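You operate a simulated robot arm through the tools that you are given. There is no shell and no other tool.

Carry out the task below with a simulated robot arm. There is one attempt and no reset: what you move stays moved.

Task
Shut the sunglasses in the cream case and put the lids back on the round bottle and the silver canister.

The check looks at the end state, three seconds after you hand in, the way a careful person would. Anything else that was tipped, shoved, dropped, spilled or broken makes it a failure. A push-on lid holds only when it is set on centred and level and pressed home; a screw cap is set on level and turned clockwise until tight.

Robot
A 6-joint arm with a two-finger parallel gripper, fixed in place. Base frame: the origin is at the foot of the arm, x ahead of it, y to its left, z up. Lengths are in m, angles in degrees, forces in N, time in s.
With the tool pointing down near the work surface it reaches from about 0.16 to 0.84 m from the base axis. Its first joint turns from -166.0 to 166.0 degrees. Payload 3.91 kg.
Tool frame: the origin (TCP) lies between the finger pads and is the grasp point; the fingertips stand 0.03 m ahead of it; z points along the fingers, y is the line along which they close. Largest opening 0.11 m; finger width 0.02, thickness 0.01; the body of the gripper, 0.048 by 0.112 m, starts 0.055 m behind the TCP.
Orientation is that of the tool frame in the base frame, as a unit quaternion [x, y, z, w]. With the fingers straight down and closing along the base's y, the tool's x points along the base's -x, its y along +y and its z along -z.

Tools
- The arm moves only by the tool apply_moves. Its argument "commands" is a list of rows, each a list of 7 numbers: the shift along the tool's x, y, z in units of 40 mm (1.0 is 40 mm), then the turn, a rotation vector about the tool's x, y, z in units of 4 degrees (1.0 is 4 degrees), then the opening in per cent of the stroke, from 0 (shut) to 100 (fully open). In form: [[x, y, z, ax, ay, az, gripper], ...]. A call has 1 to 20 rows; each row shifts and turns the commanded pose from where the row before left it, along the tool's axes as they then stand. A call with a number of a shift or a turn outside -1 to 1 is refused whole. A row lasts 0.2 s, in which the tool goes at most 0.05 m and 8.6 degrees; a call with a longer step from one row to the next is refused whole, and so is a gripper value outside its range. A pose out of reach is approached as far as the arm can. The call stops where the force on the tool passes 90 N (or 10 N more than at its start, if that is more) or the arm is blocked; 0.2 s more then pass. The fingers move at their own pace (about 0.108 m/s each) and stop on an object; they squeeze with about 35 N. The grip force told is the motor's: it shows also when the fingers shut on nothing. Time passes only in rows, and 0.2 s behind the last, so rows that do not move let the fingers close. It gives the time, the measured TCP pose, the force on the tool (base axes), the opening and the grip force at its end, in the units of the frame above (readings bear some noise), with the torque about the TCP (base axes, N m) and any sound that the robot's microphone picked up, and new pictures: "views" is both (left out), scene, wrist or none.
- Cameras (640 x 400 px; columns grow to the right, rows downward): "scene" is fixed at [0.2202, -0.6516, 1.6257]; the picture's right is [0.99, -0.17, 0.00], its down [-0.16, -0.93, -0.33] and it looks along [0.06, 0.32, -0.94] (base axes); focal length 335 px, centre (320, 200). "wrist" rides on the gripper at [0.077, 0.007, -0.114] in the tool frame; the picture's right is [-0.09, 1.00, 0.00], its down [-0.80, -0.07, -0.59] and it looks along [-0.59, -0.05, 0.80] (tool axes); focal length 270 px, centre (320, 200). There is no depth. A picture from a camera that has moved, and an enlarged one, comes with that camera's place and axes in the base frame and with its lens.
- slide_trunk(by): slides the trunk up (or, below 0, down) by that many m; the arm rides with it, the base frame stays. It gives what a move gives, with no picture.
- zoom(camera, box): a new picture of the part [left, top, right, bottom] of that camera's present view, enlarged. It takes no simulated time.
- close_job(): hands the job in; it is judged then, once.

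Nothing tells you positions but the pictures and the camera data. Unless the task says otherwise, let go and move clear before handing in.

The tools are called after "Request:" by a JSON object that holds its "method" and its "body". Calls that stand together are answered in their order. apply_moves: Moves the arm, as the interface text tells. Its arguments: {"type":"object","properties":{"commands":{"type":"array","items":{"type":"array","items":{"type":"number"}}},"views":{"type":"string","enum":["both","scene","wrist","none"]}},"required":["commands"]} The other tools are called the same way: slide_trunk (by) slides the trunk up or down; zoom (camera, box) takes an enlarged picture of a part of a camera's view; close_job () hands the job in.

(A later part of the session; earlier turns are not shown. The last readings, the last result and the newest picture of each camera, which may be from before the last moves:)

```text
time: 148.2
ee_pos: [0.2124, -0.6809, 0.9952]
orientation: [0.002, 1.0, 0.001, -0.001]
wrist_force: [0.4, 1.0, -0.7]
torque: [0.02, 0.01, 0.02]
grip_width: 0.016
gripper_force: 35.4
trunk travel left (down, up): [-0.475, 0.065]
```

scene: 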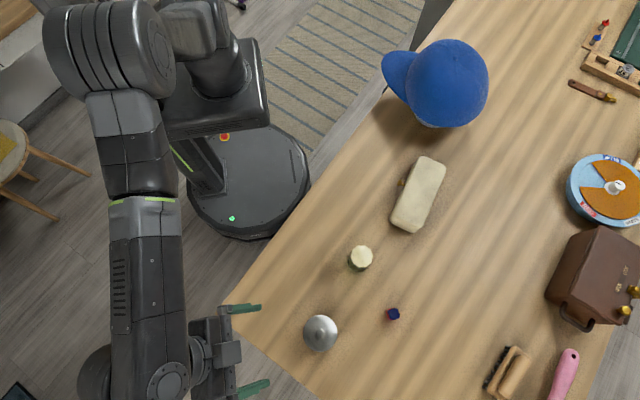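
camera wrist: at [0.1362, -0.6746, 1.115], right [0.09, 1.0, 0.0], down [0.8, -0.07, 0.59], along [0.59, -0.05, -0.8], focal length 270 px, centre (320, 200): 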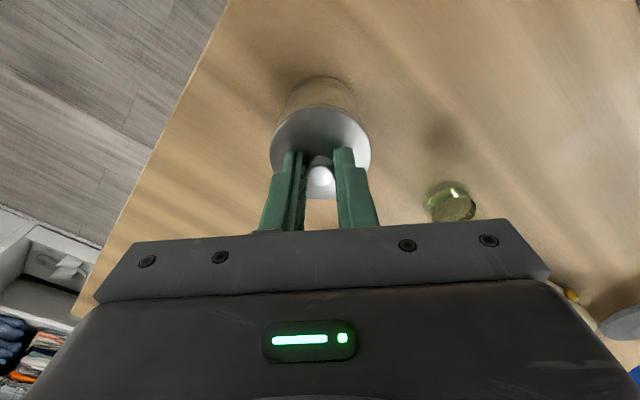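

Request:
{"method": "apply_moves", "body": {"commands": [[0, 0, 0, 0, 0, 0, 5]], "views": "wrist"}}

Request:
{"method": "zoom", "body": {"camera": "wrist", "box": [260, 60, 380, 150]}}

Request:
{"method": "zoom", "body": {"camera": "wrist", "box": [250, 60, 390, 210]}}

```text
time: 148.6
ee_pos: [0.2119, -0.6812, 0.9957]
orientation: [0.001, 1.0, 0.002, 0.0]
wrist_force: [-0.5, 0.4, -0.6]
torque: [0.0, -0.03, 0.01]
grip_width: 0.016
gripper_force: 34.3
trunk travel left (down, up): [-0.475, 0.065]
camera wrist: at [0.136, -0.6748, 1.1102], right [0.09, 1.0, 0.0], down [0.8, -0.07, 0.59], along [0.59, -0.05, -0.8], focal length 270 px, centre (320, 200)
```

wrist: 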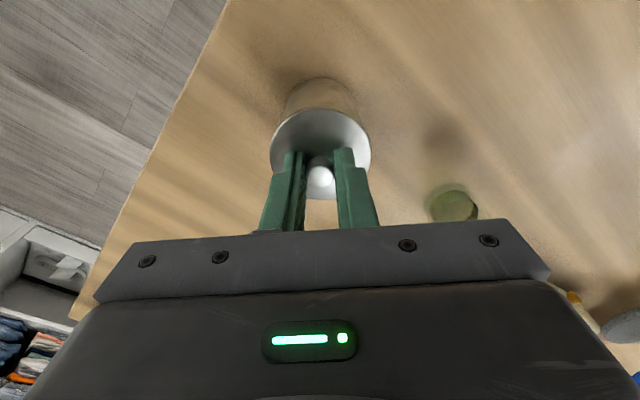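

```text
4.44 times, centred on (320, 105) of wrist
camera zoom: at [0.136, -0.6748, 1.1102], right [0.09, 1.0, 0.0], down [0.8, -0.07, 0.59], along [0.59, -0.05, -0.8], focal length 1201 px, centre (320, 622)
```

zoom: 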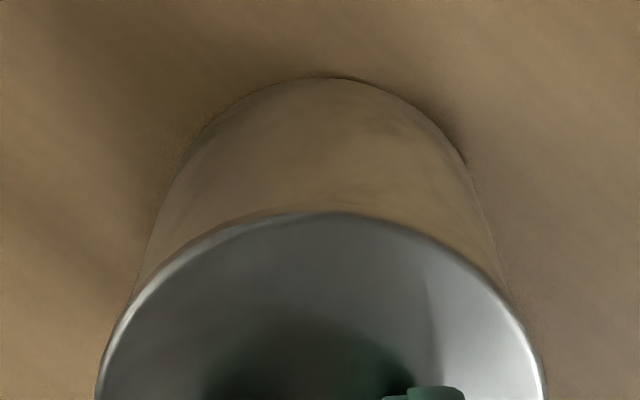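

```text
2.67 times, centred on (320, 135) of wrist
camera zoom: at [0.136, -0.6748, 1.1102], right [0.09, 1.0, 0.0], down [0.8, -0.07, 0.59], along [0.59, -0.05, -0.8], focal length 721 px, centre (320, 373)
```

zoom: 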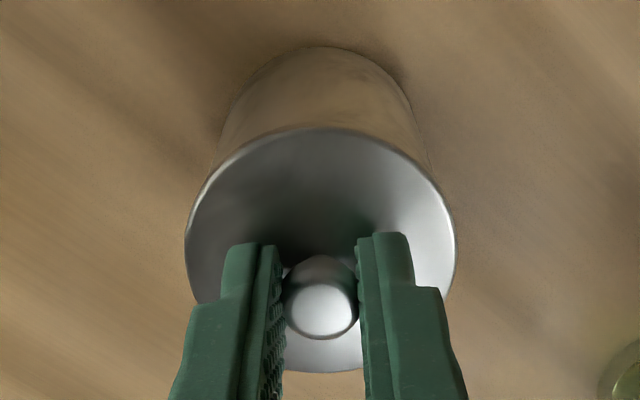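

Released lid should rest flush now. I'll open the fingers, rise, close them and press straight down on the knob, letting the lid self-align.

Request:
{"method": "apply_moves", "body": {"commands": [[0, 0, 0, 0, 0, 0, 16], [0, 0, 0, 0, 0, 0, 22], [0, 0, 0, 0, 0, 0, 36], [0, 0, -0.4, 0, 0, 0, 36], [0, 0, -0.8, 0, 0, 0, 36], [0, 0, 0, 0, 0, 0, 10], [0, 0, 0, 0, 0, 0, 0]], "views": "wrist"}}

Request:
{"method": "zoom", "body": {"camera": "wrist", "box": [240, 40, 400, 180]}}

```text
time: 150.2
ee_pos: [0.2126, -0.6806, 1.044]
orientation: [0.001, 1.0, 0.001, 0.0]
wrist_force: [-0.3, 0.4, -0.2]
torque: [-0.03, -0.01, 0.01]
grip_width: 0.0001
gripper_force: 34.9
trunk travel left (down, up): [-0.475, 0.065]
camera wrist: at [0.1363, -0.6745, 1.1588], right [0.09, 1.0, 0.0], down [0.8, -0.07, 0.59], along [0.59, -0.05, -0.8], focal length 270 px, centre (320, 200)
```

wrist: 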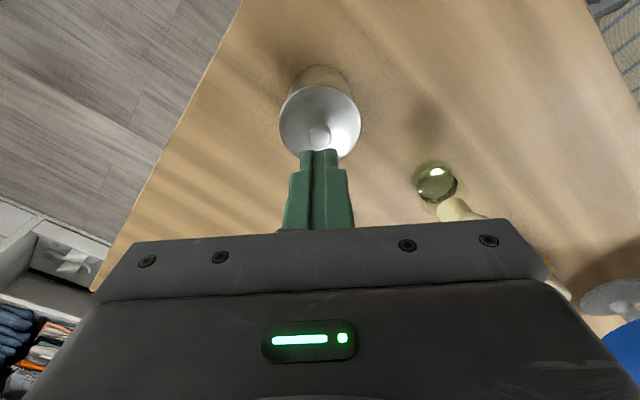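

```text
2.86 times, centred on (320, 110) of wrist
camera zoom: at [0.1363, -0.6745, 1.1588], right [0.09, 1.0, 0.0], down [0.8, -0.07, 0.59], along [0.59, -0.05, -0.8], focal length 772 px, centre (320, 457)
```

zoom: 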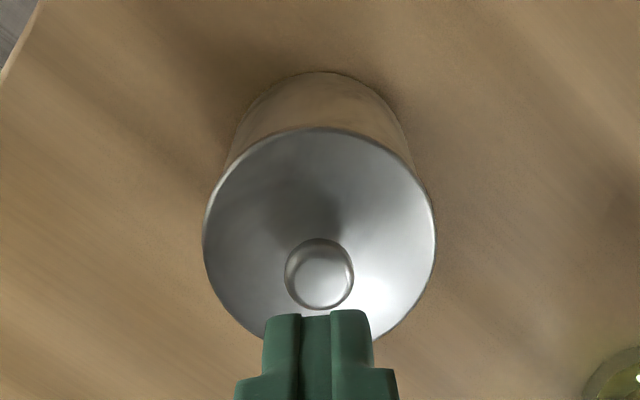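

Request:
{"method": "apply_moves", "body": {"commands": [[-0.035, 0.01, 0, 0, 0, 0, 0], [0, 0, 0.6, 0, 0, 0, 0], [0, 0, 0.2, 0, 0, 0, 0], [0, 0, 0, 0, 0, 0, 0]], "views": "wrist"}}

Request:
{"method": "zoom", "body": {"camera": "wrist", "box": [240, 60, 400, 200]}}

```text
time: 151.2
ee_pos: [0.2144, -0.68, 1.0106]
orientation: [0.001, 1.0, 0.001, 0.0]
wrist_force: [0.4, 0.8, -0.8]
torque: [-0.01, -0.01, -0.01]
grip_width: 0.0001
gripper_force: 34.6
trunk travel left (down, up): [-0.475, 0.065]
camera wrist: at [0.1385, -0.674, 1.1263], right [0.09, 1.0, 0.0], down [0.8, -0.07, 0.59], along [0.59, -0.05, -0.8], focal length 270 px, centre (320, 200)
```

wrist: 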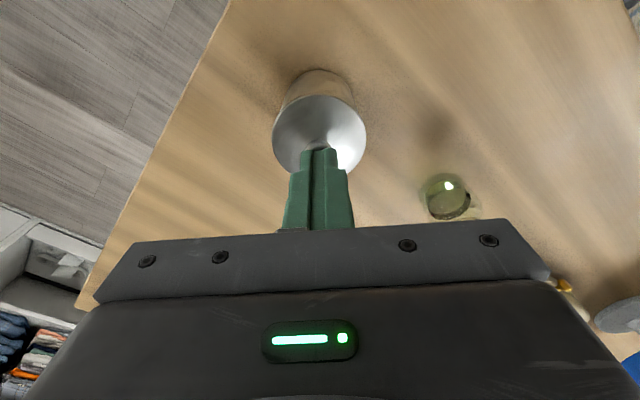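

```text
2.86 times, centred on (320, 130) of wrist
camera zoom: at [0.1385, -0.674, 1.1263], right [0.09, 1.0, 0.0], down [0.8, -0.07, 0.59], along [0.59, -0.05, -0.8], focal length 772 px, centre (320, 400)
```

zoom: 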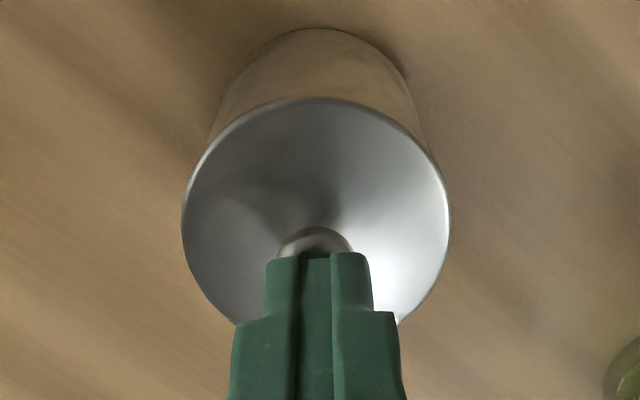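

Request:
{"method": "apply_moves", "body": {"commands": [[0, 0, 0.06, 0, 0, 0, 0], [0, 0, 0, 0, 0, 0, 0]], "views": "none"}}

Request:
{"method": "apply_moves", "body": {"commands": [[0, 0, 0.05, 0, 0, 0, 0], [0, 0, 0, 0, 0, 0, 0]], "views": "none"}}

Request:
{"method": "apply_moves", "body": {"commands": [[0, -0.008, 0.05, 0, 0, 0, 0], [0, 0, 0, 0, 0, 0, 0]], "views": "none"}}

```text
time: 151.8
ee_pos: [0.2143, -0.681, 1.0081]
orientation: [0.002, 1.0, 0.001, 0.0]
wrist_force: [0.5, -0.1, -1.0]
torque: [0.03, -0.01, -0.02]
grip_width: 0.0001
gripper_force: 34.7
trunk travel left (down, up): [-0.475, 0.065]
```

```text
time: 152.4
ee_pos: [0.2154, -0.6811, 1.0076]
orientation: [0.001, 1.0, 0.0, 0.0]
wrist_force: [0.8, -1.0, 5.4]
torque: [-0.07, -0.01, 0.0]
grip_width: 0.0
gripper_force: 34.9
trunk travel left (down, up): [-0.475, 0.065]
```

```text
time: 153.0
ee_pos: [0.2128, -0.6804, 1.0075]
orientation: [0.001, 1.0, -0.001, 0.001]
wrist_force: [2.0, 0.7, 17.6]
torque: [0.0, -0.07, 0.01]
grip_width: 0.0
gripper_force: 35.5
trunk travel left (down, up): [-0.475, 0.065]
```

Request:
{"method": "apply_moves", "body": {"commands": [[-0.008, -0.008, 0.05, 0, 0, 0, 0], [0, 0, 0, 0, 0, 0, 0]], "views": "none"}}

Request:
{"method": "apply_moves", "body": {"commands": [[-0.008, -0.01, 0.05, 0, 0, 0, 0], [0, 0, 0, 0, 0, 0, 0]], "views": "none"}}

```text
time: 153.6
ee_pos: [0.2139, -0.6806, 1.009]
orientation: [0.001, 1.0, -0.002, 0.0]
wrist_force: [2.7, -1.3, 34.4]
torque: [-0.06, -0.08, 0.02]
grip_width: 0.0
gripper_force: 34.5
trunk travel left (down, up): [-0.475, 0.065]
```

```text
time: 154.2
ee_pos: [0.2147, -0.6808, 1.0069]
orientation: [0.002, 1.0, -0.004, 0.001]
wrist_force: [1.9, -2.2, 44.3]
torque: [-0.03, -0.1, -0.03]
grip_width: 0.0
gripper_force: 35.0
trunk travel left (down, up): [-0.475, 0.065]
```

Request:
{"method": "apply_moves", "body": {"commands": [[-0.006, -0.008, 0.05, 0, 0, 0, 0], [0, 0, 0, 0, 0, 0, 0]], "views": "none"}}

Request:
{"method": "apply_moves", "body": {"commands": [[-0.004, -0.008, 0.05, 0, 0, 0, 0], [0, 0, 0, 0, 0, 0, 0]], "views": "none"}}

```text
time: 154.8
ee_pos: [0.2148, -0.6801, 1.0083]
orientation: [0.001, 1.0, -0.006, 0.001]
wrist_force: [0.6, -1.9, 53.0]
torque: [-0.03, -0.04, -0.03]
grip_width: 0.0
gripper_force: 34.8
trunk travel left (down, up): [-0.475, 0.065]
```

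```text
time: 155.4
ee_pos: [0.2138, -0.68, 1.0071]
orientation: [0.002, 1.0, -0.007, 0.001]
wrist_force: [-0.4, -0.8, 57.2]
torque: [0.04, 0.08, 0.01]
grip_width: 0.0
gripper_force: 34.9
trunk travel left (down, up): [-0.475, 0.065]
```

Request:
{"method": "apply_moves", "body": {"commands": [[0, 0.01, -0.1, 0, 0, 0, 0], [0, 0, 0, 0, 0, 0, 0]], "views": "none"}}

Request:
{"method": "apply_moves", "body": {"commands": [[0, 0.01, -0.1, 0, 0, 0, 0], [0, 0, 0, 0, 0, 0, 0]], "views": "none"}}

Request:
{"method": "apply_moves", "body": {"commands": [[0, 0.01, -0.1, 0, 0, 0, 0], [0, 0, 0, 0, 0, 0, 0]], "views": "wrist"}}

```text
time: 156.0
ee_pos: [0.2153, -0.6801, 1.0086]
orientation: [0.002, 1.0, -0.004, 0.002]
wrist_force: [-1.1, -2.9, 45.7]
torque: [-0.06, 0.06, -0.03]
grip_width: 0.0002
gripper_force: 35.5
trunk travel left (down, up): [-0.475, 0.065]
```

```text
time: 156.6
ee_pos: [0.2138, -0.6809, 1.0085]
orientation: [0.002, 1.0, 0.0, 0.0]
wrist_force: [-1.8, -4.4, 32.9]
torque: [-0.12, 0.1, -0.05]
grip_width: 0.0001
gripper_force: 34.8
trunk travel left (down, up): [-0.475, 0.065]
```

```text
time: 157.2
ee_pos: [0.2147, -0.6806, 1.0078]
orientation: [0.003, 1.0, 0.002, 0.0]
wrist_force: [-3.0, -2.8, 13.2]
torque: [-0.11, 0.08, -0.01]
grip_width: 0.0
gripper_force: 34.9
trunk travel left (down, up): [-0.475, 0.065]
camera wrist: at [0.1379, -0.6744, 1.1224], right [0.09, 1.0, 0.0], down [0.8, -0.08, 0.59], along [0.59, -0.05, -0.8], focal length 270 px, centre (320, 200)
```

wrist: 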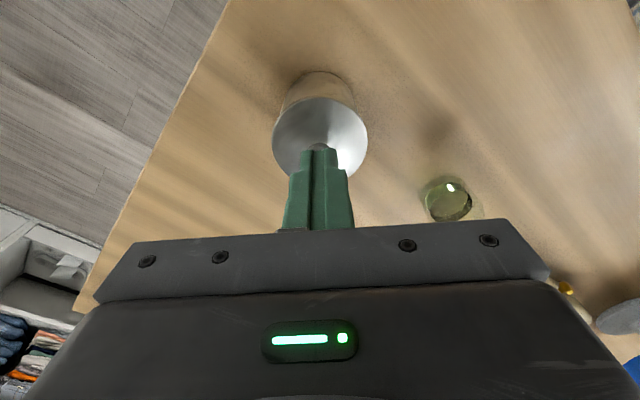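

No snap even at 57 N, so it may already be fully home. I'll do a careful pull test with a light, centred grip on the knob.

Request:
{"method": "apply_moves", "body": {"commands": [[0, 0, -0.3, 0, 0, 0, 0], [0, 0, -0.6, 0, 0, 0, 30], [0, 0, 0, 0, 0, 0, 36], [0, 0, 0, 0, 0, 0, 36]], "views": "wrist"}}

Request:
{"method": "zoom", "body": {"camera": "wrist", "box": [240, 40, 400, 180]}}

```text
time: 158.2
ee_pos: [0.2144, -0.6819, 1.0451]
orientation: [0.002, 1.0, 0.001, -0.001]
wrist_force: [0.1, 0.8, 0.0]
torque: [0.0, 0.03, 0.02]
grip_width: 0.0395
gripper_force: 0.0
trunk travel left (down, up): [-0.475, 0.065]
heard: snap
camera wrist: at [0.1392, -0.6753, 1.1601], right [0.09, 1.0, 0.0], down [0.8, -0.07, 0.59], along [0.59, -0.05, -0.8], focal length 270 px, centre (320, 200)
```

wrist: 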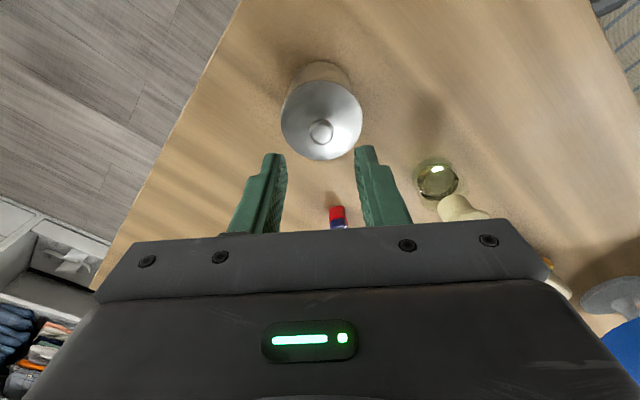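

```text
2.86 times, centred on (320, 110) of wrist
camera zoom: at [0.1392, -0.6753, 1.1601], right [0.09, 1.0, 0.0], down [0.8, -0.07, 0.59], along [0.59, -0.05, -0.8], focal length 772 px, centre (320, 457)
```

zoom: 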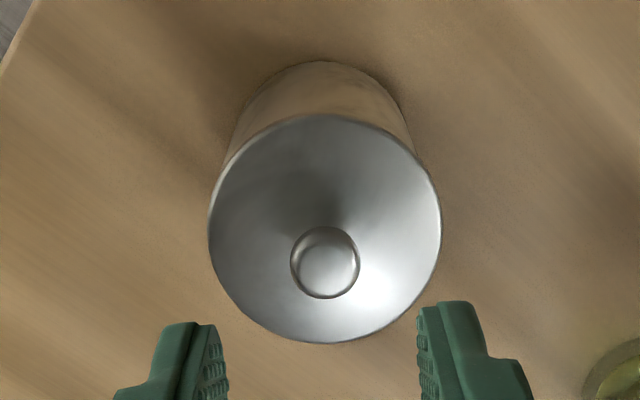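

A snap came as I lifted off, the same as after the earlier press. I'll inspect the joint from the low side view without touching it.

Request:
{"method": "apply_moves", "body": {"commands": [[0.98, 0, 0, 0, 0, 0, 60], [0.98, 0, 0, 0, 0, 0, 100], [0.98, 0, 0, 0, 0, 0, 100], [0.6, 0, 0.5, 0, -1, 0, 100], [0, 0, 0.5, 0, -1, 0, 100], [0, 0, 0, 0, -1, 0, 100], [0, 0, 0, 0, -1, 0, 100], [0, 0, 0, 0, -1, 0, 100], [0, 0, 0, 0, -1, 0, 100], [0, 0, 0, 0, -1, 0, 100], [0, 0, 0, 0, -1, 0, 100], [0, 0, 0, 0, -1, 0, 100], [0, 0, 0, 0, 0, 0, 100]], "views": "both"}}

Request:
{"method": "zoom", "body": {"camera": "wrist", "box": [280, 140, 370, 225]}}

Request:
{"method": "zoom", "body": {"camera": "scene", "box": [290, 300, 360, 360]}}

```text
time: 161.0
ee_pos: [0.0747, -0.6811, 1.0056]
orientation: [0.002, 0.951, 0.0, 0.308]
wrist_force: [0.4, 0.3, 0.0]
torque: [0.0, 0.0, 0.03]
grip_width: 0.1099
gripper_force: 0.0
trunk travel left (down, up): [-0.475, 0.065]
camera wrist: at [-0.0543, -0.6749, 1.0526], right [0.07, 1.0, 0.05], down [0.3, -0.07, 0.95], along [0.95, -0.05, -0.3], focal length 270 px, centre (320, 200)
```

scene: 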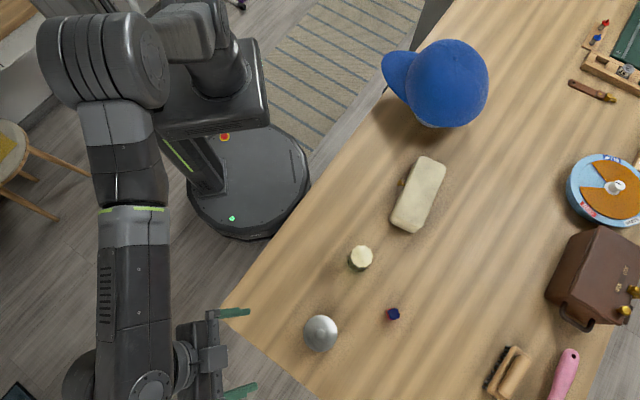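
wrist: 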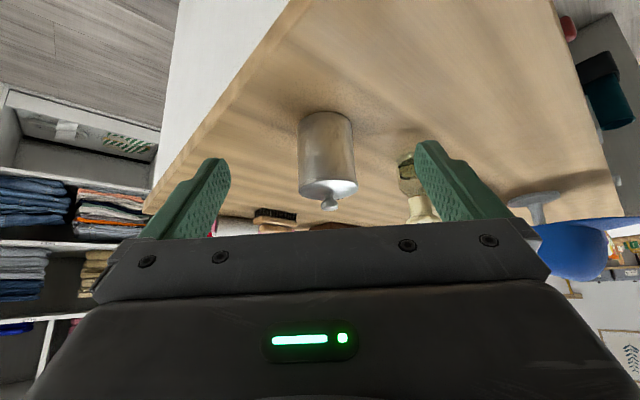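

```text
4.71 times, centred on (325, 182) of wrist
camera zoom: at [-0.0543, -0.6749, 1.0526], right [0.07, 1.0, 0.05], down [0.3, -0.07, 0.95], along [0.95, -0.05, -0.3], focal length 1272 px, centre (296, 282)
```

zoom: 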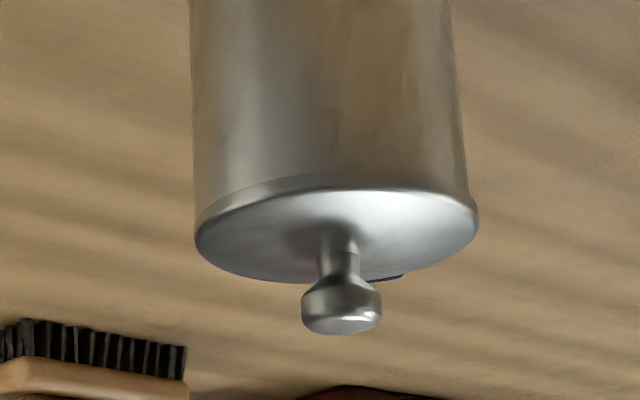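

```text
6.67 times, centred on (325, 330) of scene
camera zoom: at [0.2202, -0.6516, 1.6257], right [0.99, -0.17, 0.0], down [-0.16, -0.93, -0.33], along [0.06, 0.32, -0.94], focal length 2232 px, centre (287, -667)
```

zoom: 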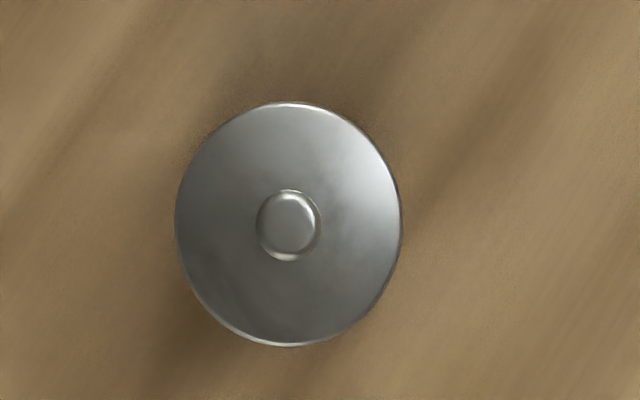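

Request:
{"method": "zoom", "body": {"camera": "wrist", "box": [288, 165, 328, 205]}}

Request:
{"method": "zoom", "body": {"camera": "wrist", "box": [325, 165, 365, 205]}}

```text
10.00 times, centred on (308, 185) of wrist
camera zoom: at [-0.0543, -0.6749, 1.0526], right [0.07, 1.0, 0.05], down [0.3, -0.07, 0.95], along [0.95, -0.05, -0.3], focal length 2703 px, centre (440, 350)
```

zoom: 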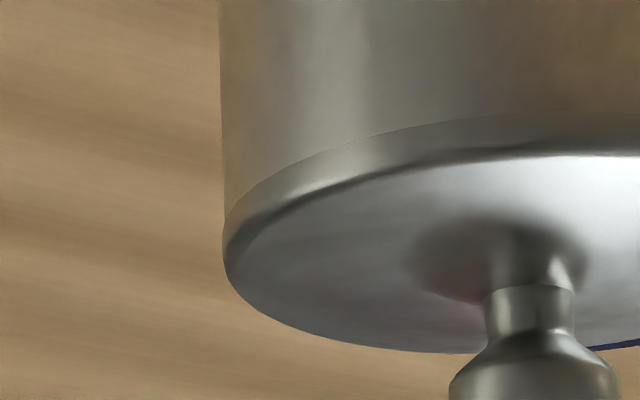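

```text
10.00 times, centred on (345, 185) of wrist
camera zoom: at [-0.0543, -0.6749, 1.0526], right [0.07, 1.0, 0.05], down [0.3, -0.07, 0.95], along [0.95, -0.05, -0.3], focal length 2703 px, centre (70, 350)
```

zoom: 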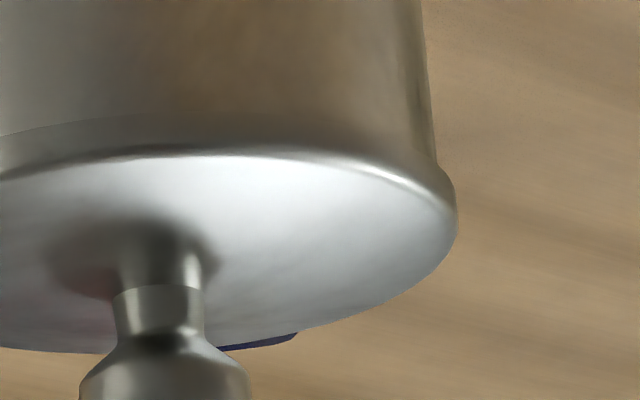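

Lid is flush with the rim all round, level, and within about 1 mm of centre. Now I'll double-check the case closure with an enlarged scene view.

Request:
{"method": "zoom", "body": {"camera": "scene", "box": [385, 150, 450, 240]}}

Request:
{"method": "zoom", "body": {"camera": "scene", "box": [385, 205, 425, 240]}}

Request:
{"method": "zoom", "body": {"camera": "wrist", "box": [390, 140, 480, 230]}}

```text
4.44 times, centred on (418, 195) of scene
camera zoom: at [0.2202, -0.6516, 1.6257], right [0.99, -0.17, 0.0], down [-0.16, -0.93, -0.33], along [0.06, 0.32, -0.94], focal length 1488 px, centre (-113, 222)
```

zoom: 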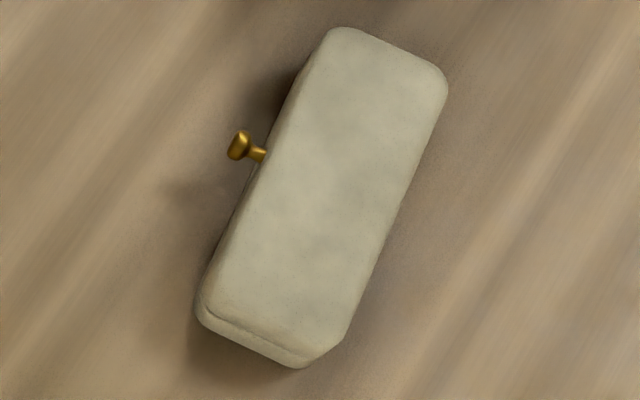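

```text
11.43 times, centred on (405, 222) of scene
camera zoom: at [0.2202, -0.6516, 1.6257], right [0.99, -0.17, 0.0], down [-0.16, -0.93, -0.33], along [0.06, 0.32, -0.94], focal length 3827 px, centre (-651, -57)
```

zoom: 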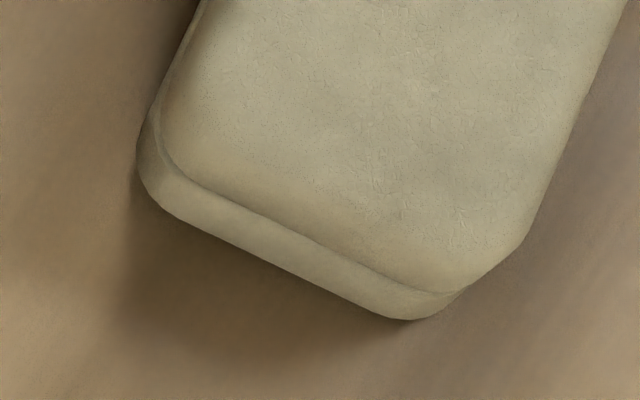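

```text
4.44 times, centred on (435, 185) of wrist
camera zoom: at [-0.0543, -0.6749, 1.0526], right [0.07, 1.0, 0.05], down [0.3, -0.07, 0.95], along [0.95, -0.05, -0.3], focal length 1201 px, centre (-191, 267)
```

zoom: 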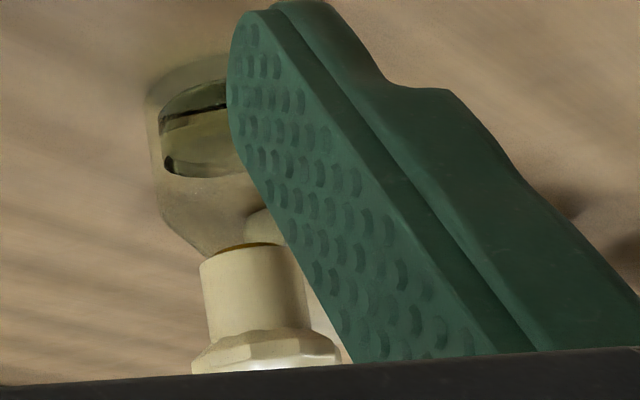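

The cap and case look good in these views. For certainty about the case seam I'll take one closer look from the front side, staying high and clear.

Request:
{"method": "apply_moves", "body": {"commands": [[0, 0, -0.5, 0, 1, 0, 60], [0, 0, -0.5, 0, 1, 0, 36], [0, 0, 0, 0, 1, 0, 36], [0, 0, 0, 0, 1, 0, 36], [0, 0, 0, 0, 1, 0, 36], [0, 0, 0, 0, 1, 0, 36], [0, 0, 0, 0, 1, 0, 36], [0, 0, 0, 0, 1, 0, 36], [0, 0, 0, 0, 1, 0, 36], [0, 0, -0.9, 0, 0, 0, 36], [-0.5, 0.92, -0.3, 0, 0, 0, 36], [-0.5, 0.92, 0, 0, 0, 0, 36], [-0.5, 0.92, 0, 0, 0, 0, 36], [-0.5, 0.92, 0, 0, 0, 0, 36], [-0.5, 0.92, 0, 0, 0, 0, 36], [-0.5, 0.92, 0, 0, 0, 0, 36], [-0.5, 0.92, 0, 0, 0, 0, 36]], "views": "none"}}

Request:
{"method": "apply_moves", "body": {"commands": [[0, 0, 0.5, 0, -1, 0.5, 36], [0, 0, 0.5, 0, -1, 0.5, 36], [0, 0, 0, 0, -1, 0.5, 36], [0, 0, 0, 0, -1, 0.5, 36], [0, 0, 0, 0, -1, 0.5, 36], [0, 0, 0, 0, -1, 0.5, 36], [0, 0, 0, 0, -1, 0.5, 36], [0, 0, 0, 0, 0, 0, 36]], "views": "both"}}

Request:
{"method": "zoom", "body": {"camera": "wrist", "box": [240, 100, 460, 230]}}

```text
time: 164.6
ee_pos: [0.1941, -0.4218, 1.0856]
orientation: [0.001, 1.0, 0.0, 0.0]
wrist_force: [1.2, -0.3, 0.4]
torque: [0.0, 0.05, -0.01]
grip_width: 0.0393
gripper_force: 0.1
trunk travel left (down, up): [-0.475, 0.065]
```

```text
time: 166.4
ee_pos: [0.1948, -0.4229, 1.0471]
orientation: [0.122, 0.963, 0.0, 0.242]
wrist_force: [-0.7, 0.7, -0.2]
torque: [0.01, 0.03, -0.04]
grip_width: 0.0396
gripper_force: 0.0
trunk travel left (down, up): [-0.475, 0.065]
camera wrist: at [0.078, -0.3933, 1.1125], right [0.31, 0.95, 0.1], down [0.39, -0.22, 0.89], along [0.87, -0.24, -0.44], focal length 270 px, centre (320, 200)
```

scene: 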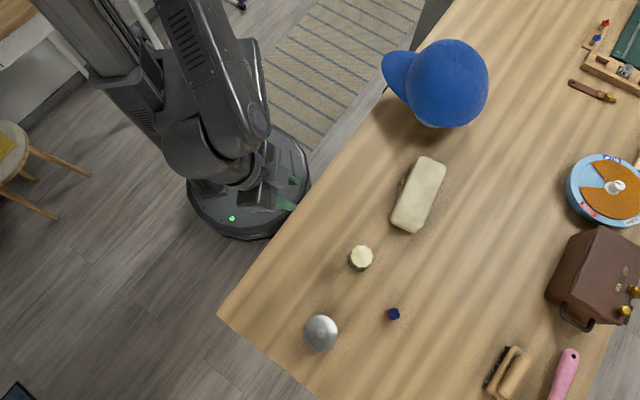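
wrist: 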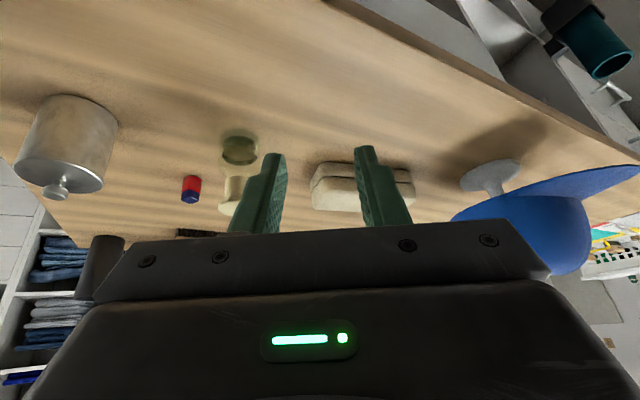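

```text
2.91 times, centred on (350, 165) of wrist
camera zoom: at [0.078, -0.3933, 1.1125], right [0.31, 0.95, 0.1], down [0.39, -0.22, 0.89], along [0.87, -0.24, -0.44], focal length 786 px, centre (233, 302)
```

zoom: 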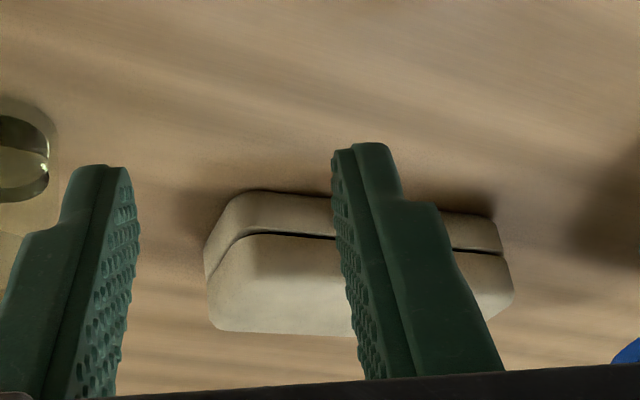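

Request:
{"method": "apply_moves", "body": {"commands": [[-0.6, 0.3, 0.5, 0, 0, 0.6, 100], [-0.6, 0.3, 0.5, 0, 0, 0.6, 100], [0, 0, 0, 0, 0, 0.6, 100], [0, 0, 0, 0, 0, 0.6, 100], [0, 0, 0, 0, 0, 0.6, 100], [0, 0, 0, 0, 0, 0, 100]], "views": "wrist"}}

Request:
{"method": "zoom", "body": {"camera": "wrist", "box": [240, 100, 440, 230]}}

```text
time: 167.8
ee_pos: [0.2601, -0.4152, 1.0355]
orientation: [0.222, 0.945, 0.025, 0.24]
wrist_force: [0.2, 0.6, -0.3]
torque: [-0.03, 0.01, 0.02]
grip_width: 0.1101
gripper_force: 0.1
trunk travel left (down, up): [-0.475, 0.065]
camera wrist: at [0.1496, -0.3691, 1.1036], right [0.48, 0.86, 0.19], down [0.33, -0.38, 0.87], along [0.82, -0.35, -0.46], focal length 270 px, centre (320, 200)
```

wrist: 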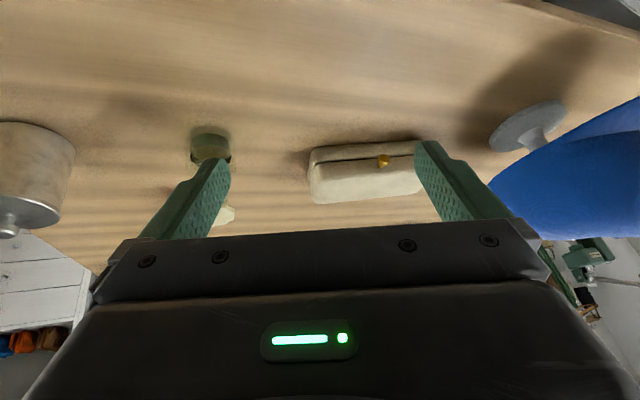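

```text
3.08 times, centred on (340, 165) of wrist
camera zoom: at [0.1496, -0.3691, 1.1036], right [0.48, 0.86, 0.19], down [0.33, -0.38, 0.87], along [0.82, -0.35, -0.46], focal length 832 px, centre (258, 308)
```

zoom: 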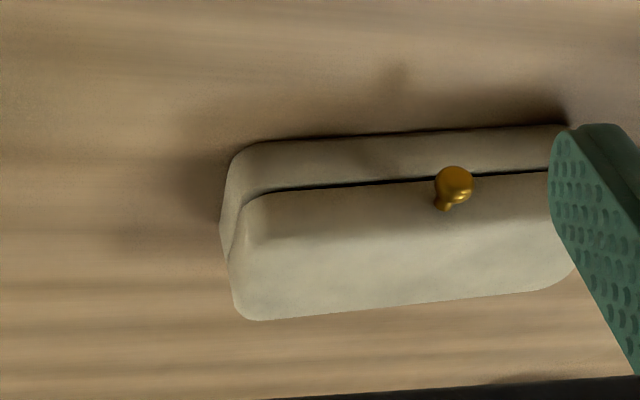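

Request:
{"method": "zoom", "body": {"camera": "wrist", "box": [300, 135, 360, 185]}}

Request:
{"method": "zoom", "body": {"camera": "wrist", "box": [355, 130, 425, 190]}}

```text
8.00 times, centred on (330, 160) of wrist
camera zoom: at [0.1496, -0.3691, 1.1036], right [0.48, 0.86, 0.19], down [0.33, -0.38, 0.87], along [0.82, -0.35, -0.46], focal length 2162 px, centre (240, 520)
```

zoom: 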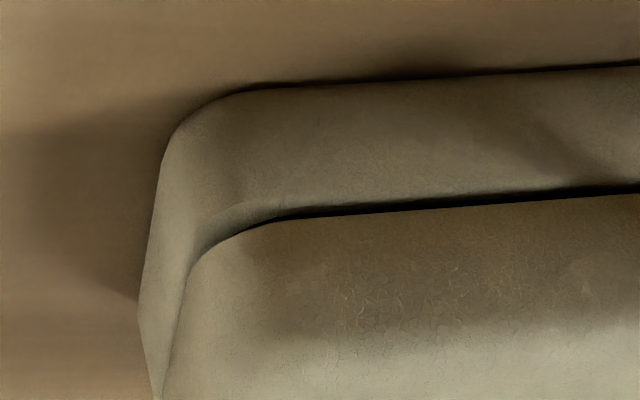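

```text
6.67 times, centred on (390, 160) of wrist
camera zoom: at [0.1496, -0.3691, 1.1036], right [0.48, 0.86, 0.19], down [0.33, -0.38, 0.87], along [0.82, -0.35, -0.46], focal length 1802 px, centre (-147, 467)
```

zoom: 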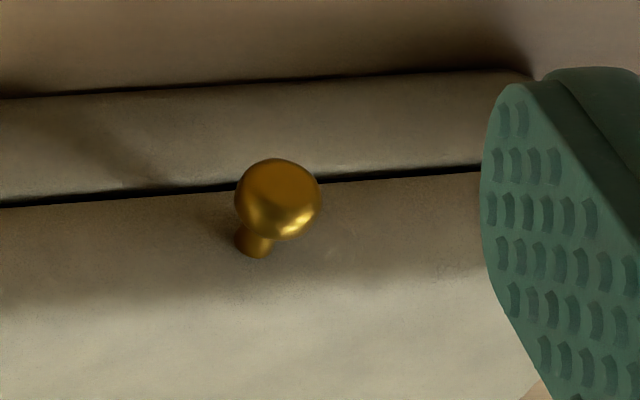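

The knob height and seam match the original closed state, so the case is shut. I'll return the tool to vertical and do a very gentle check of the canister lid.

Request:
{"method": "apply_moves", "body": {"commands": [[0, 0, 0, 0, 0, -0.6, 60], [0, 0, 0, 0, 0, -0.6, 36], [0, 0, 0, 0, 0, -0.6, 36], [0.6, -0.3, -0.5, 0, 0, -0.6, 36], [0.6, -0.3, -0.5, 0, 0, -0.6, 36], [0, 0, 0, 0, 1, -0.5, 36], [0, 0, 0, 0, 1, -0.5, 36], [0, 0, 0, 0, 1, -0.5, 36], [0, 0, 0, 0, 1, -0.5, 36], [0, 0, 0, 0, 1, -0.5, 36], [0, 0, -0.5, 0, 1, -0.5, 36], [0, 0, -0.5, 0, 1, -0.5, 36], [0, 0, 0, 0, 0, 0, 36]], "views": "none"}}

```text
time: 170.6
ee_pos: [0.1906, -0.4209, 1.0874]
orientation: [0.0, 1.0, 0.001, -0.001]
wrist_force: [-0.1, 0.1, 0.6]
torque: [0.01, -0.01, -0.02]
grip_width: 0.0397
gripper_force: 0.0
trunk travel left (down, up): [-0.475, 0.065]
```

Request:
{"method": "apply_moves", "body": {"commands": [[-0.082, -0.929, 0, 0, 0, 0, 36], [-0.082, -0.929, 0, 0, 0, 0, 36], [-0.082, -0.929, 0, 0, 0, 0, 36], [-0.082, -0.929, 0, 0, 0, 0, 36], [-0.082, -0.929, 0, 0, 0, 0, 36], [-0.082, -0.929, 0, 0, 0, 0, 36], [-0.082, -0.929, 0.5, 0, 0, 0, 36], [0, 0, 0.5, 0, 0, 0, 36], [0, 0, 0, 0, 0, 0, 36]], "views": "wrist"}}

Request:
{"method": "zoom", "body": {"camera": "wrist", "box": [240, 40, 400, 180]}}

```text
time: 172.6
ee_pos: [0.2154, -0.6846, 1.0462]
orientation: [0.002, 1.0, 0.0, 0.0]
wrist_force: [0.8, -0.2, 0.7]
torque: [-0.02, -0.01, 0.02]
grip_width: 0.0397
gripper_force: 0.1
trunk travel left (down, up): [-0.475, 0.065]
camera wrist: at [0.1377, -0.6783, 1.161], right [0.09, 1.0, 0.0], down [0.8, -0.07, 0.59], along [0.59, -0.05, -0.8], focal length 270 px, centre (320, 200)
```

wrist: 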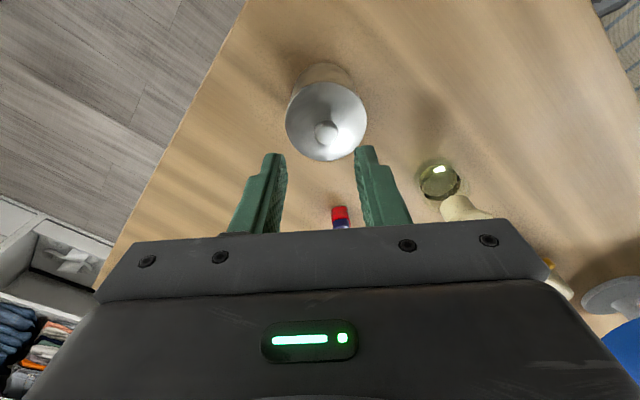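

```text
2.86 times, centred on (320, 110) of wrist
camera zoom: at [0.1377, -0.6783, 1.161], right [0.09, 1.0, 0.0], down [0.8, -0.07, 0.59], along [0.59, -0.05, -0.8], focal length 772 px, centre (320, 457)
```

zoom: 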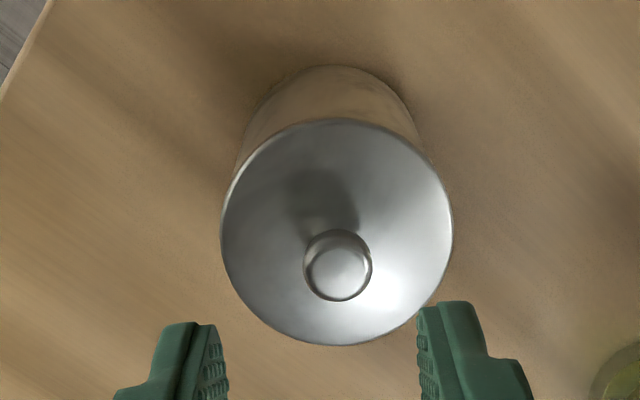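

Request:
{"method": "apply_moves", "body": {"commands": [[0, 0.125, 0.3, 0, 0, 0, 36], [0, 0, 0.5, 0, 0, 0, 36], [0, 0, 0.45, 0, 0, 0, 30], [0, 0, 0, 0, 0, 0, 30]], "views": "wrist"}}

Request:
{"method": "zoom", "body": {"camera": "wrist", "box": [260, 100, 380, 210]}}

```text
time: 173.6
ee_pos: [0.2129, -0.6776, 0.9965]
orientation: [0.002, 1.0, 0.001, 0.0]
wrist_force: [-0.1, 0.4, 0.0]
torque: [-0.02, 0.04, 0.01]
grip_width: 0.0329
gripper_force: 0.0
trunk travel left (down, up): [-0.475, 0.065]
camera wrist: at [0.1368, -0.671, 1.1109], right [0.09, 1.0, 0.0], down [0.8, -0.07, 0.59], along [0.59, -0.05, -0.8], focal length 270 px, centre (320, 200)
```

wrist: 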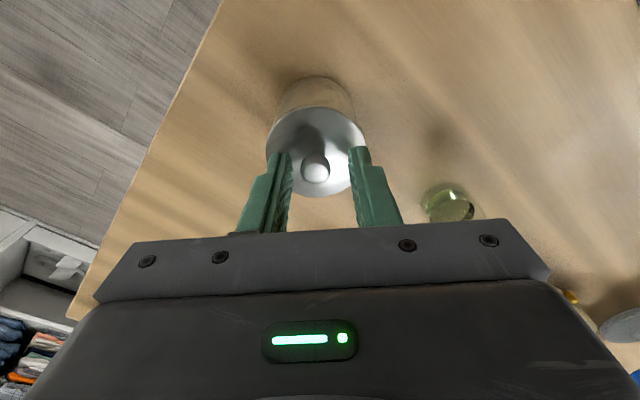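

```text
3.64 times, centred on (320, 155) of wrist
camera zoom: at [0.1368, -0.671, 1.1109], right [0.09, 1.0, 0.0], down [0.8, -0.07, 0.59], along [0.59, -0.05, -0.8], focal length 983 px, centre (320, 364)
```

zoom: 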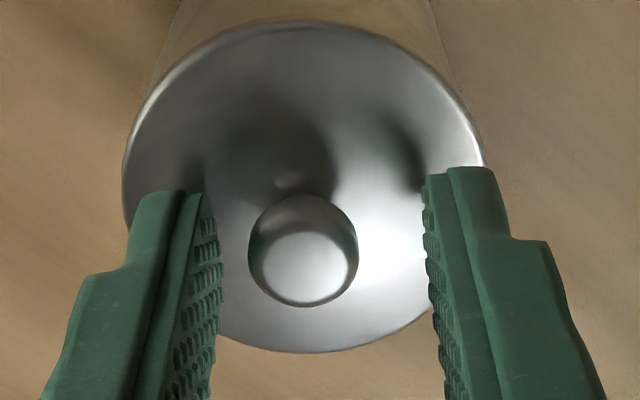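

Request:
{"method": "apply_moves", "body": {"commands": [[0, -0.075, 0.03, 0, 0, 0, 30], [0, 0, 0, 0, 0, 0, 22]], "views": "wrist"}}

Request:
{"method": "zoom", "body": {"camera": "wrist", "box": [260, 100, 380, 210]}}

```text
time: 174.2
ee_pos: [0.2139, -0.6804, 0.995]
orientation: [0.002, 1.0, 0.001, 0.0]
wrist_force: [0.9, 0.4, 0.3]
torque: [-0.03, 0.02, 0.01]
grip_width: 0.0243
gripper_force: 0.1
trunk travel left (down, up): [-0.475, 0.065]
camera wrist: at [0.137, -0.6738, 1.1095], right [0.09, 1.0, 0.0], down [0.8, -0.07, 0.59], along [0.59, -0.05, -0.8], focal length 270 px, centre (320, 200)
```

wrist: 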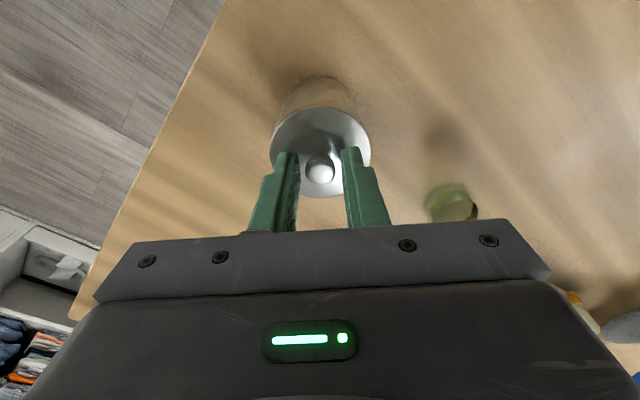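

```text
3.64 times, centred on (320, 155) of wrist
camera zoom: at [0.137, -0.6738, 1.1095], right [0.09, 1.0, 0.0], down [0.8, -0.07, 0.59], along [0.59, -0.05, -0.8], focal length 983 px, centre (320, 364)
```

zoom: 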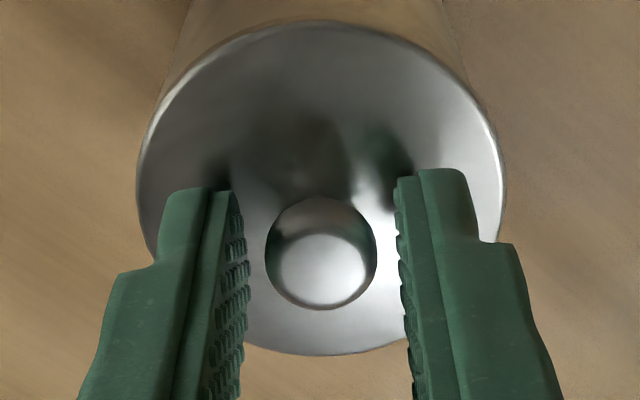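

Request:
{"method": "apply_moves", "body": {"commands": [[0, 0.008, 0, 0, 0, 0, 18], [0, 0, 0, 0, 0, 0, 15.5], [0, 0, 0, 0, 0, 0, 14.8]], "views": "none"}}

Request:
{"method": "apply_moves", "body": {"commands": [[0, 0, 0, 0, 0, 0, 14.5], [0, 0, 0, 0, 0, 0, 14.5]], "views": "none"}}

Request:
{"method": "apply_moves", "body": {"commands": [[0, 0, 0, 0, 0, 0, 14.3], [0, 0, 0, 0, 0, 0, 14.3]], "views": "none"}}

```text
time: 175.0
ee_pos: [0.2131, -0.6802, 0.9956]
orientation: [0.002, 1.0, 0.001, 0.0]
wrist_force: [0.1, -1.2, 0.0]
torque: [-0.01, 0.01, 0.03]
grip_width: 0.0174
gripper_force: 1.2
trunk travel left (down, up): [-0.475, 0.065]
```

```text
time: 175.6
ee_pos: [0.213, -0.6801, 0.9955]
orientation: [0.002, 1.0, 0.001, 0.0]
wrist_force: [-0.4, -1.1, 0.3]
torque: [-0.01, 0.01, -0.02]
grip_width: 0.0171
gripper_force: 0.8
trunk travel left (down, up): [-0.475, 0.065]
```

```text
time: 176.2
ee_pos: [0.2132, -0.679, 0.9956]
orientation: [0.002, 1.0, 0.001, 0.0]
wrist_force: [0.4, -1.7, 0.8]
torque: [-0.01, -0.01, 0.01]
grip_width: 0.0166
gripper_force: 1.6
trunk travel left (down, up): [-0.475, 0.065]
```

Request:
{"method": "apply_moves", "body": {"commands": [[0, -0.01, 0, 0, 0, 0, 14.3], [0, 0, 0, 0, 0, 0, 14.15]], "views": "none"}}

Request:
{"method": "apply_moves", "body": {"commands": [[0, 0, 0, 0, 0, 0, 14.05], [0, 0, 0, 0, 0, 0, 14.05]], "views": "none"}}

```text
time: 176.8
ee_pos: [0.2136, -0.6801, 0.9945]
orientation: [0.002, 1.0, 0.001, 0.0]
wrist_force: [0.2, 0.3, 1.5]
torque: [0.02, -0.01, 0.0]
grip_width: 0.0163
gripper_force: 19.9
trunk travel left (down, up): [-0.475, 0.065]
```

```text
time: 177.4
ee_pos: [0.2127, -0.6803, 0.994]
orientation: [0.002, 1.0, 0.001, 0.0]
wrist_force: [-0.2, -0.6, 1.5]
torque: [0.0, 0.01, 0.0]
grip_width: 0.0169
gripper_force: 1.0
trunk travel left (down, up): [-0.475, 0.065]
```

Request:
{"method": "apply_moves", "body": {"commands": [[0, 0, 0, 0, 0, 0, 13.9], [0, 0, 0, 0, 0, 0, 13.9]], "views": "none"}}

Request:
{"method": "apply_moves", "body": {"commands": [[0, 0, -0.03, 0, 0, 0, 13.9], [0, 0, 0, 0, 0, 0, 13.9]], "views": "none"}}

```text
time: 178.0
ee_pos: [0.2139, -0.6798, 0.994]
orientation: [0.001, 1.0, 0.001, 0.0]
wrist_force: [0.3, -0.1, 1.5]
torque: [0.0, 0.03, 0.01]
grip_width: 0.0168
gripper_force: 1.2
trunk travel left (down, up): [-0.475, 0.065]
```

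```text
time: 178.6
ee_pos: [0.2132, -0.68, 0.996]
orientation: [0.002, 1.0, 0.002, 0.0]
wrist_force: [-0.3, -1.0, -0.9]
torque: [0.01, 0.01, 0.01]
grip_width: 0.0168
gripper_force: 0.6
trunk travel left (down, up): [-0.475, 0.065]
heard: snap
```

Request:
{"method": "apply_moves", "body": {"commands": [[0, 0, -0.04, 0, 0, 0, 13.9], [0, 0, 0, 0, 0, 0, 13.9]], "views": "wrist"}}

Request:
{"method": "zoom", "body": {"camera": "wrist", "box": [250, 60, 390, 210]}}

Request:
{"method": "zoom", "body": {"camera": "wrist", "box": [260, 60, 380, 150]}}

```text
time: 179.2
ee_pos: [0.2124, -0.6799, 0.9961]
orientation: [0.002, 1.0, 0.001, -0.001]
wrist_force: [-0.4, -0.3, -0.7]
torque: [0.01, 0.02, -0.01]
grip_width: 0.0166
gripper_force: 0.5
trunk travel left (down, up): [-0.475, 0.065]
camera wrist: at [0.1362, -0.6734, 1.1117], right [0.09, 1.0, 0.0], down [0.8, -0.07, 0.59], along [0.59, -0.05, -0.8], focal length 270 px, centre (320, 200)
```

wrist: 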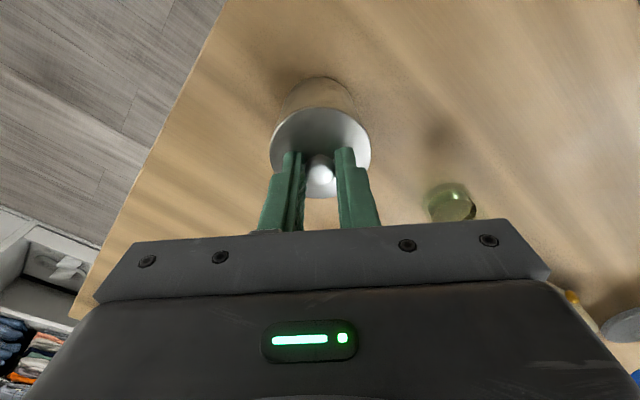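

```text
2.67 times, centred on (320, 135) of wrist
camera zoom: at [0.1362, -0.6734, 1.1117], right [0.09, 1.0, 0.0], down [0.8, -0.07, 0.59], along [0.59, -0.05, -0.8], focal length 721 px, centre (320, 373)
```

zoom: 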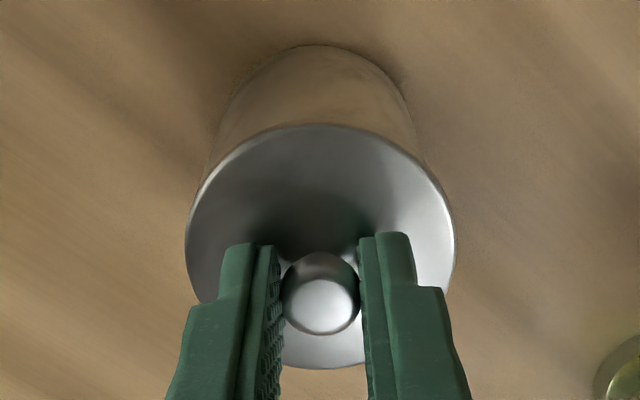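

```text
4.44 times, centred on (320, 105) of wrist
camera zoom: at [0.1362, -0.6734, 1.1117], right [0.09, 1.0, 0.0], down [0.8, -0.07, 0.59], along [0.59, -0.05, -0.8], focal length 1201 px, centre (320, 622)
```

zoom: 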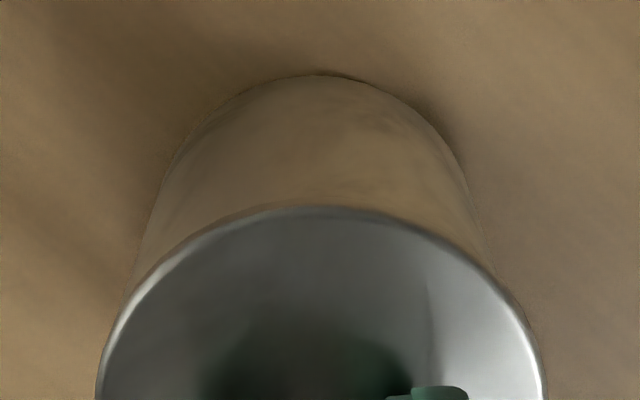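

Request:
{"method": "apply_moves", "body": {"commands": [[0, 0, -0.06, 0, 0, 0, 13.9], [0, 0, 0, 0, 0, 0, 13.9]], "views": "wrist"}}

Request:
{"method": "zoom", "body": {"camera": "wrist", "box": [260, 60, 380, 150]}}

```text
time: 179.8
ee_pos: [0.2134, -0.6797, 0.9999]
orientation: [0.001, 1.0, 0.001, -0.001]
wrist_force: [-0.3, 0.9, -0.6]
torque: [-0.01, 0.01, -0.02]
grip_width: 0.0168
gripper_force: 1.4
trunk travel left (down, up): [-0.475, 0.065]
camera wrist: at [0.1364, -0.6735, 1.1144], right [0.09, 1.0, 0.0], down [0.8, -0.07, 0.59], along [0.59, -0.05, -0.8], focal length 270 px, centre (320, 200)
```

wrist: 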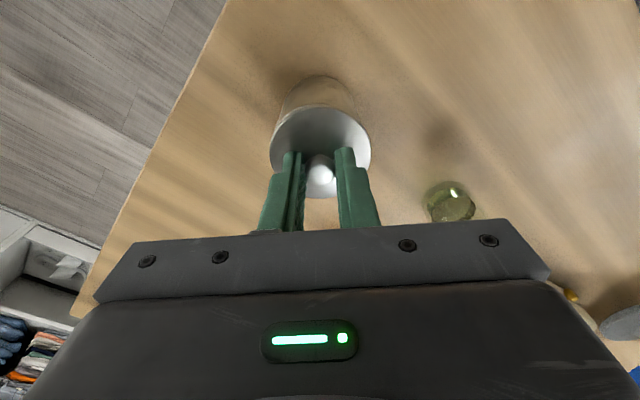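

```text
4.44 times, centred on (320, 105) of wrist
camera zoom: at [0.1364, -0.6735, 1.1144], right [0.09, 1.0, 0.0], down [0.8, -0.07, 0.59], along [0.59, -0.05, -0.8], focal length 1201 px, centre (320, 622)
```

zoom: 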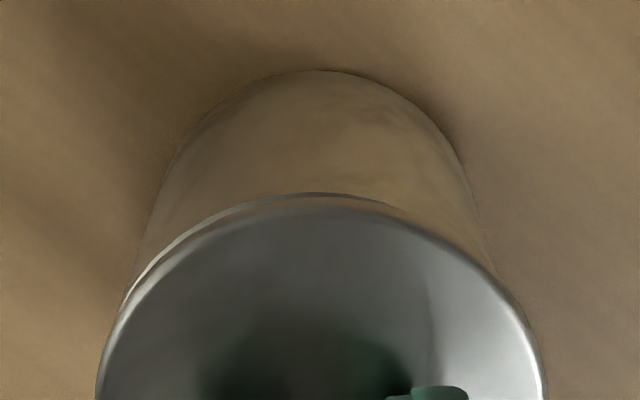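

So the latch was on after the press and my light pull took it off. Now I'll set the lid straight back down in the same place, release, press from above once more, and then leave it alone.

Request:
{"method": "apply_moves", "body": {"commands": [[0, 0, 0.06, 0, 0, 0, 13.9], [0, 0, 0.05, 0, 0, 0, 13.9], [0, 0, 0.03, 0, 0, 0, 13.9], [0, 0, 0, 0, 0, 0, 13.9]], "views": "none"}}

Request:
{"method": "apply_moves", "body": {"commands": [[0, 0, 0, 0, 0, 0, 15], [0, 0, 0, 0, 0, 0, 18], [0, 0, 0, 0, 0, 0, 30], [0, 0, -0.3, 0, 0, 0, 36], [0, 0, -0.8, 0, 0, 0, 36], [0, 0, 0, 0, 0, 0, 10], [0, 0, 0, 0, 0, 0, 0]], "views": "wrist"}}

Request:
{"method": "zoom", "body": {"camera": "wrist", "box": [240, 40, 400, 180]}}

```text
time: 180.8
ee_pos: [0.2124, -0.6805, 0.9947]
orientation: [0.002, 1.0, 0.001, 0.0]
wrist_force: [0.0, -1.4, 1.8]
torque: [-0.02, 0.02, 0.02]
grip_width: 0.0169
gripper_force: 9.8
trunk travel left (down, up): [-0.475, 0.065]
```

```text
time: 182.4
ee_pos: [0.2128, -0.6811, 1.0392]
orientation: [0.001, 1.0, 0.001, 0.0]
wrist_force: [0.6, -0.5, 0.8]
torque: [0.01, 0.01, 0.0]
grip_width: 0.0001
gripper_force: 34.5
trunk travel left (down, up): [-0.475, 0.065]
heard: snap
camera wrist: at [0.1362, -0.6748, 1.1532], right [0.09, 1.0, 0.0], down [0.8, -0.07, 0.59], along [0.59, -0.05, -0.8], focal length 270 px, centre (320, 200)
```

wrist: 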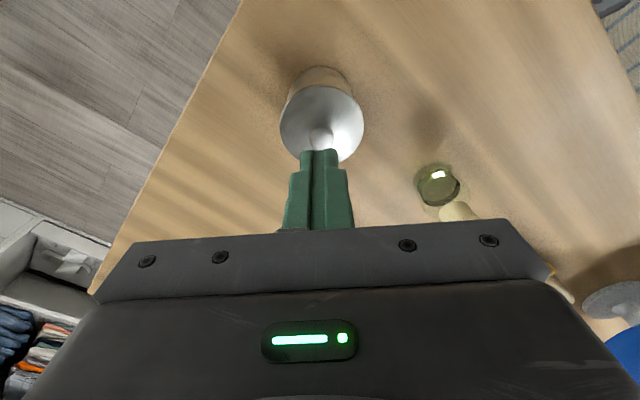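

```text
2.86 times, centred on (320, 110) of wrist
camera zoom: at [0.1362, -0.6748, 1.1532], right [0.09, 1.0, 0.0], down [0.8, -0.07, 0.59], along [0.59, -0.05, -0.8], focal length 772 px, centre (320, 457)
```

zoom: 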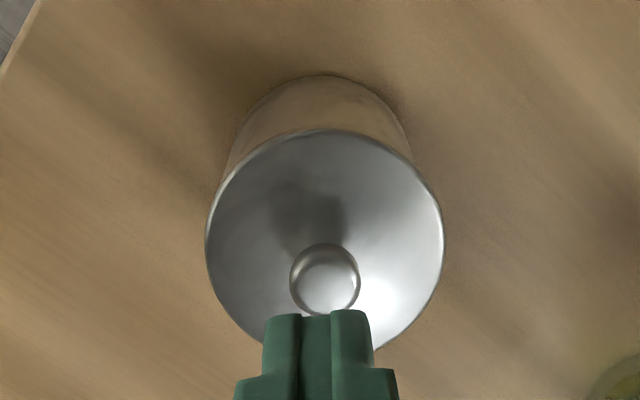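

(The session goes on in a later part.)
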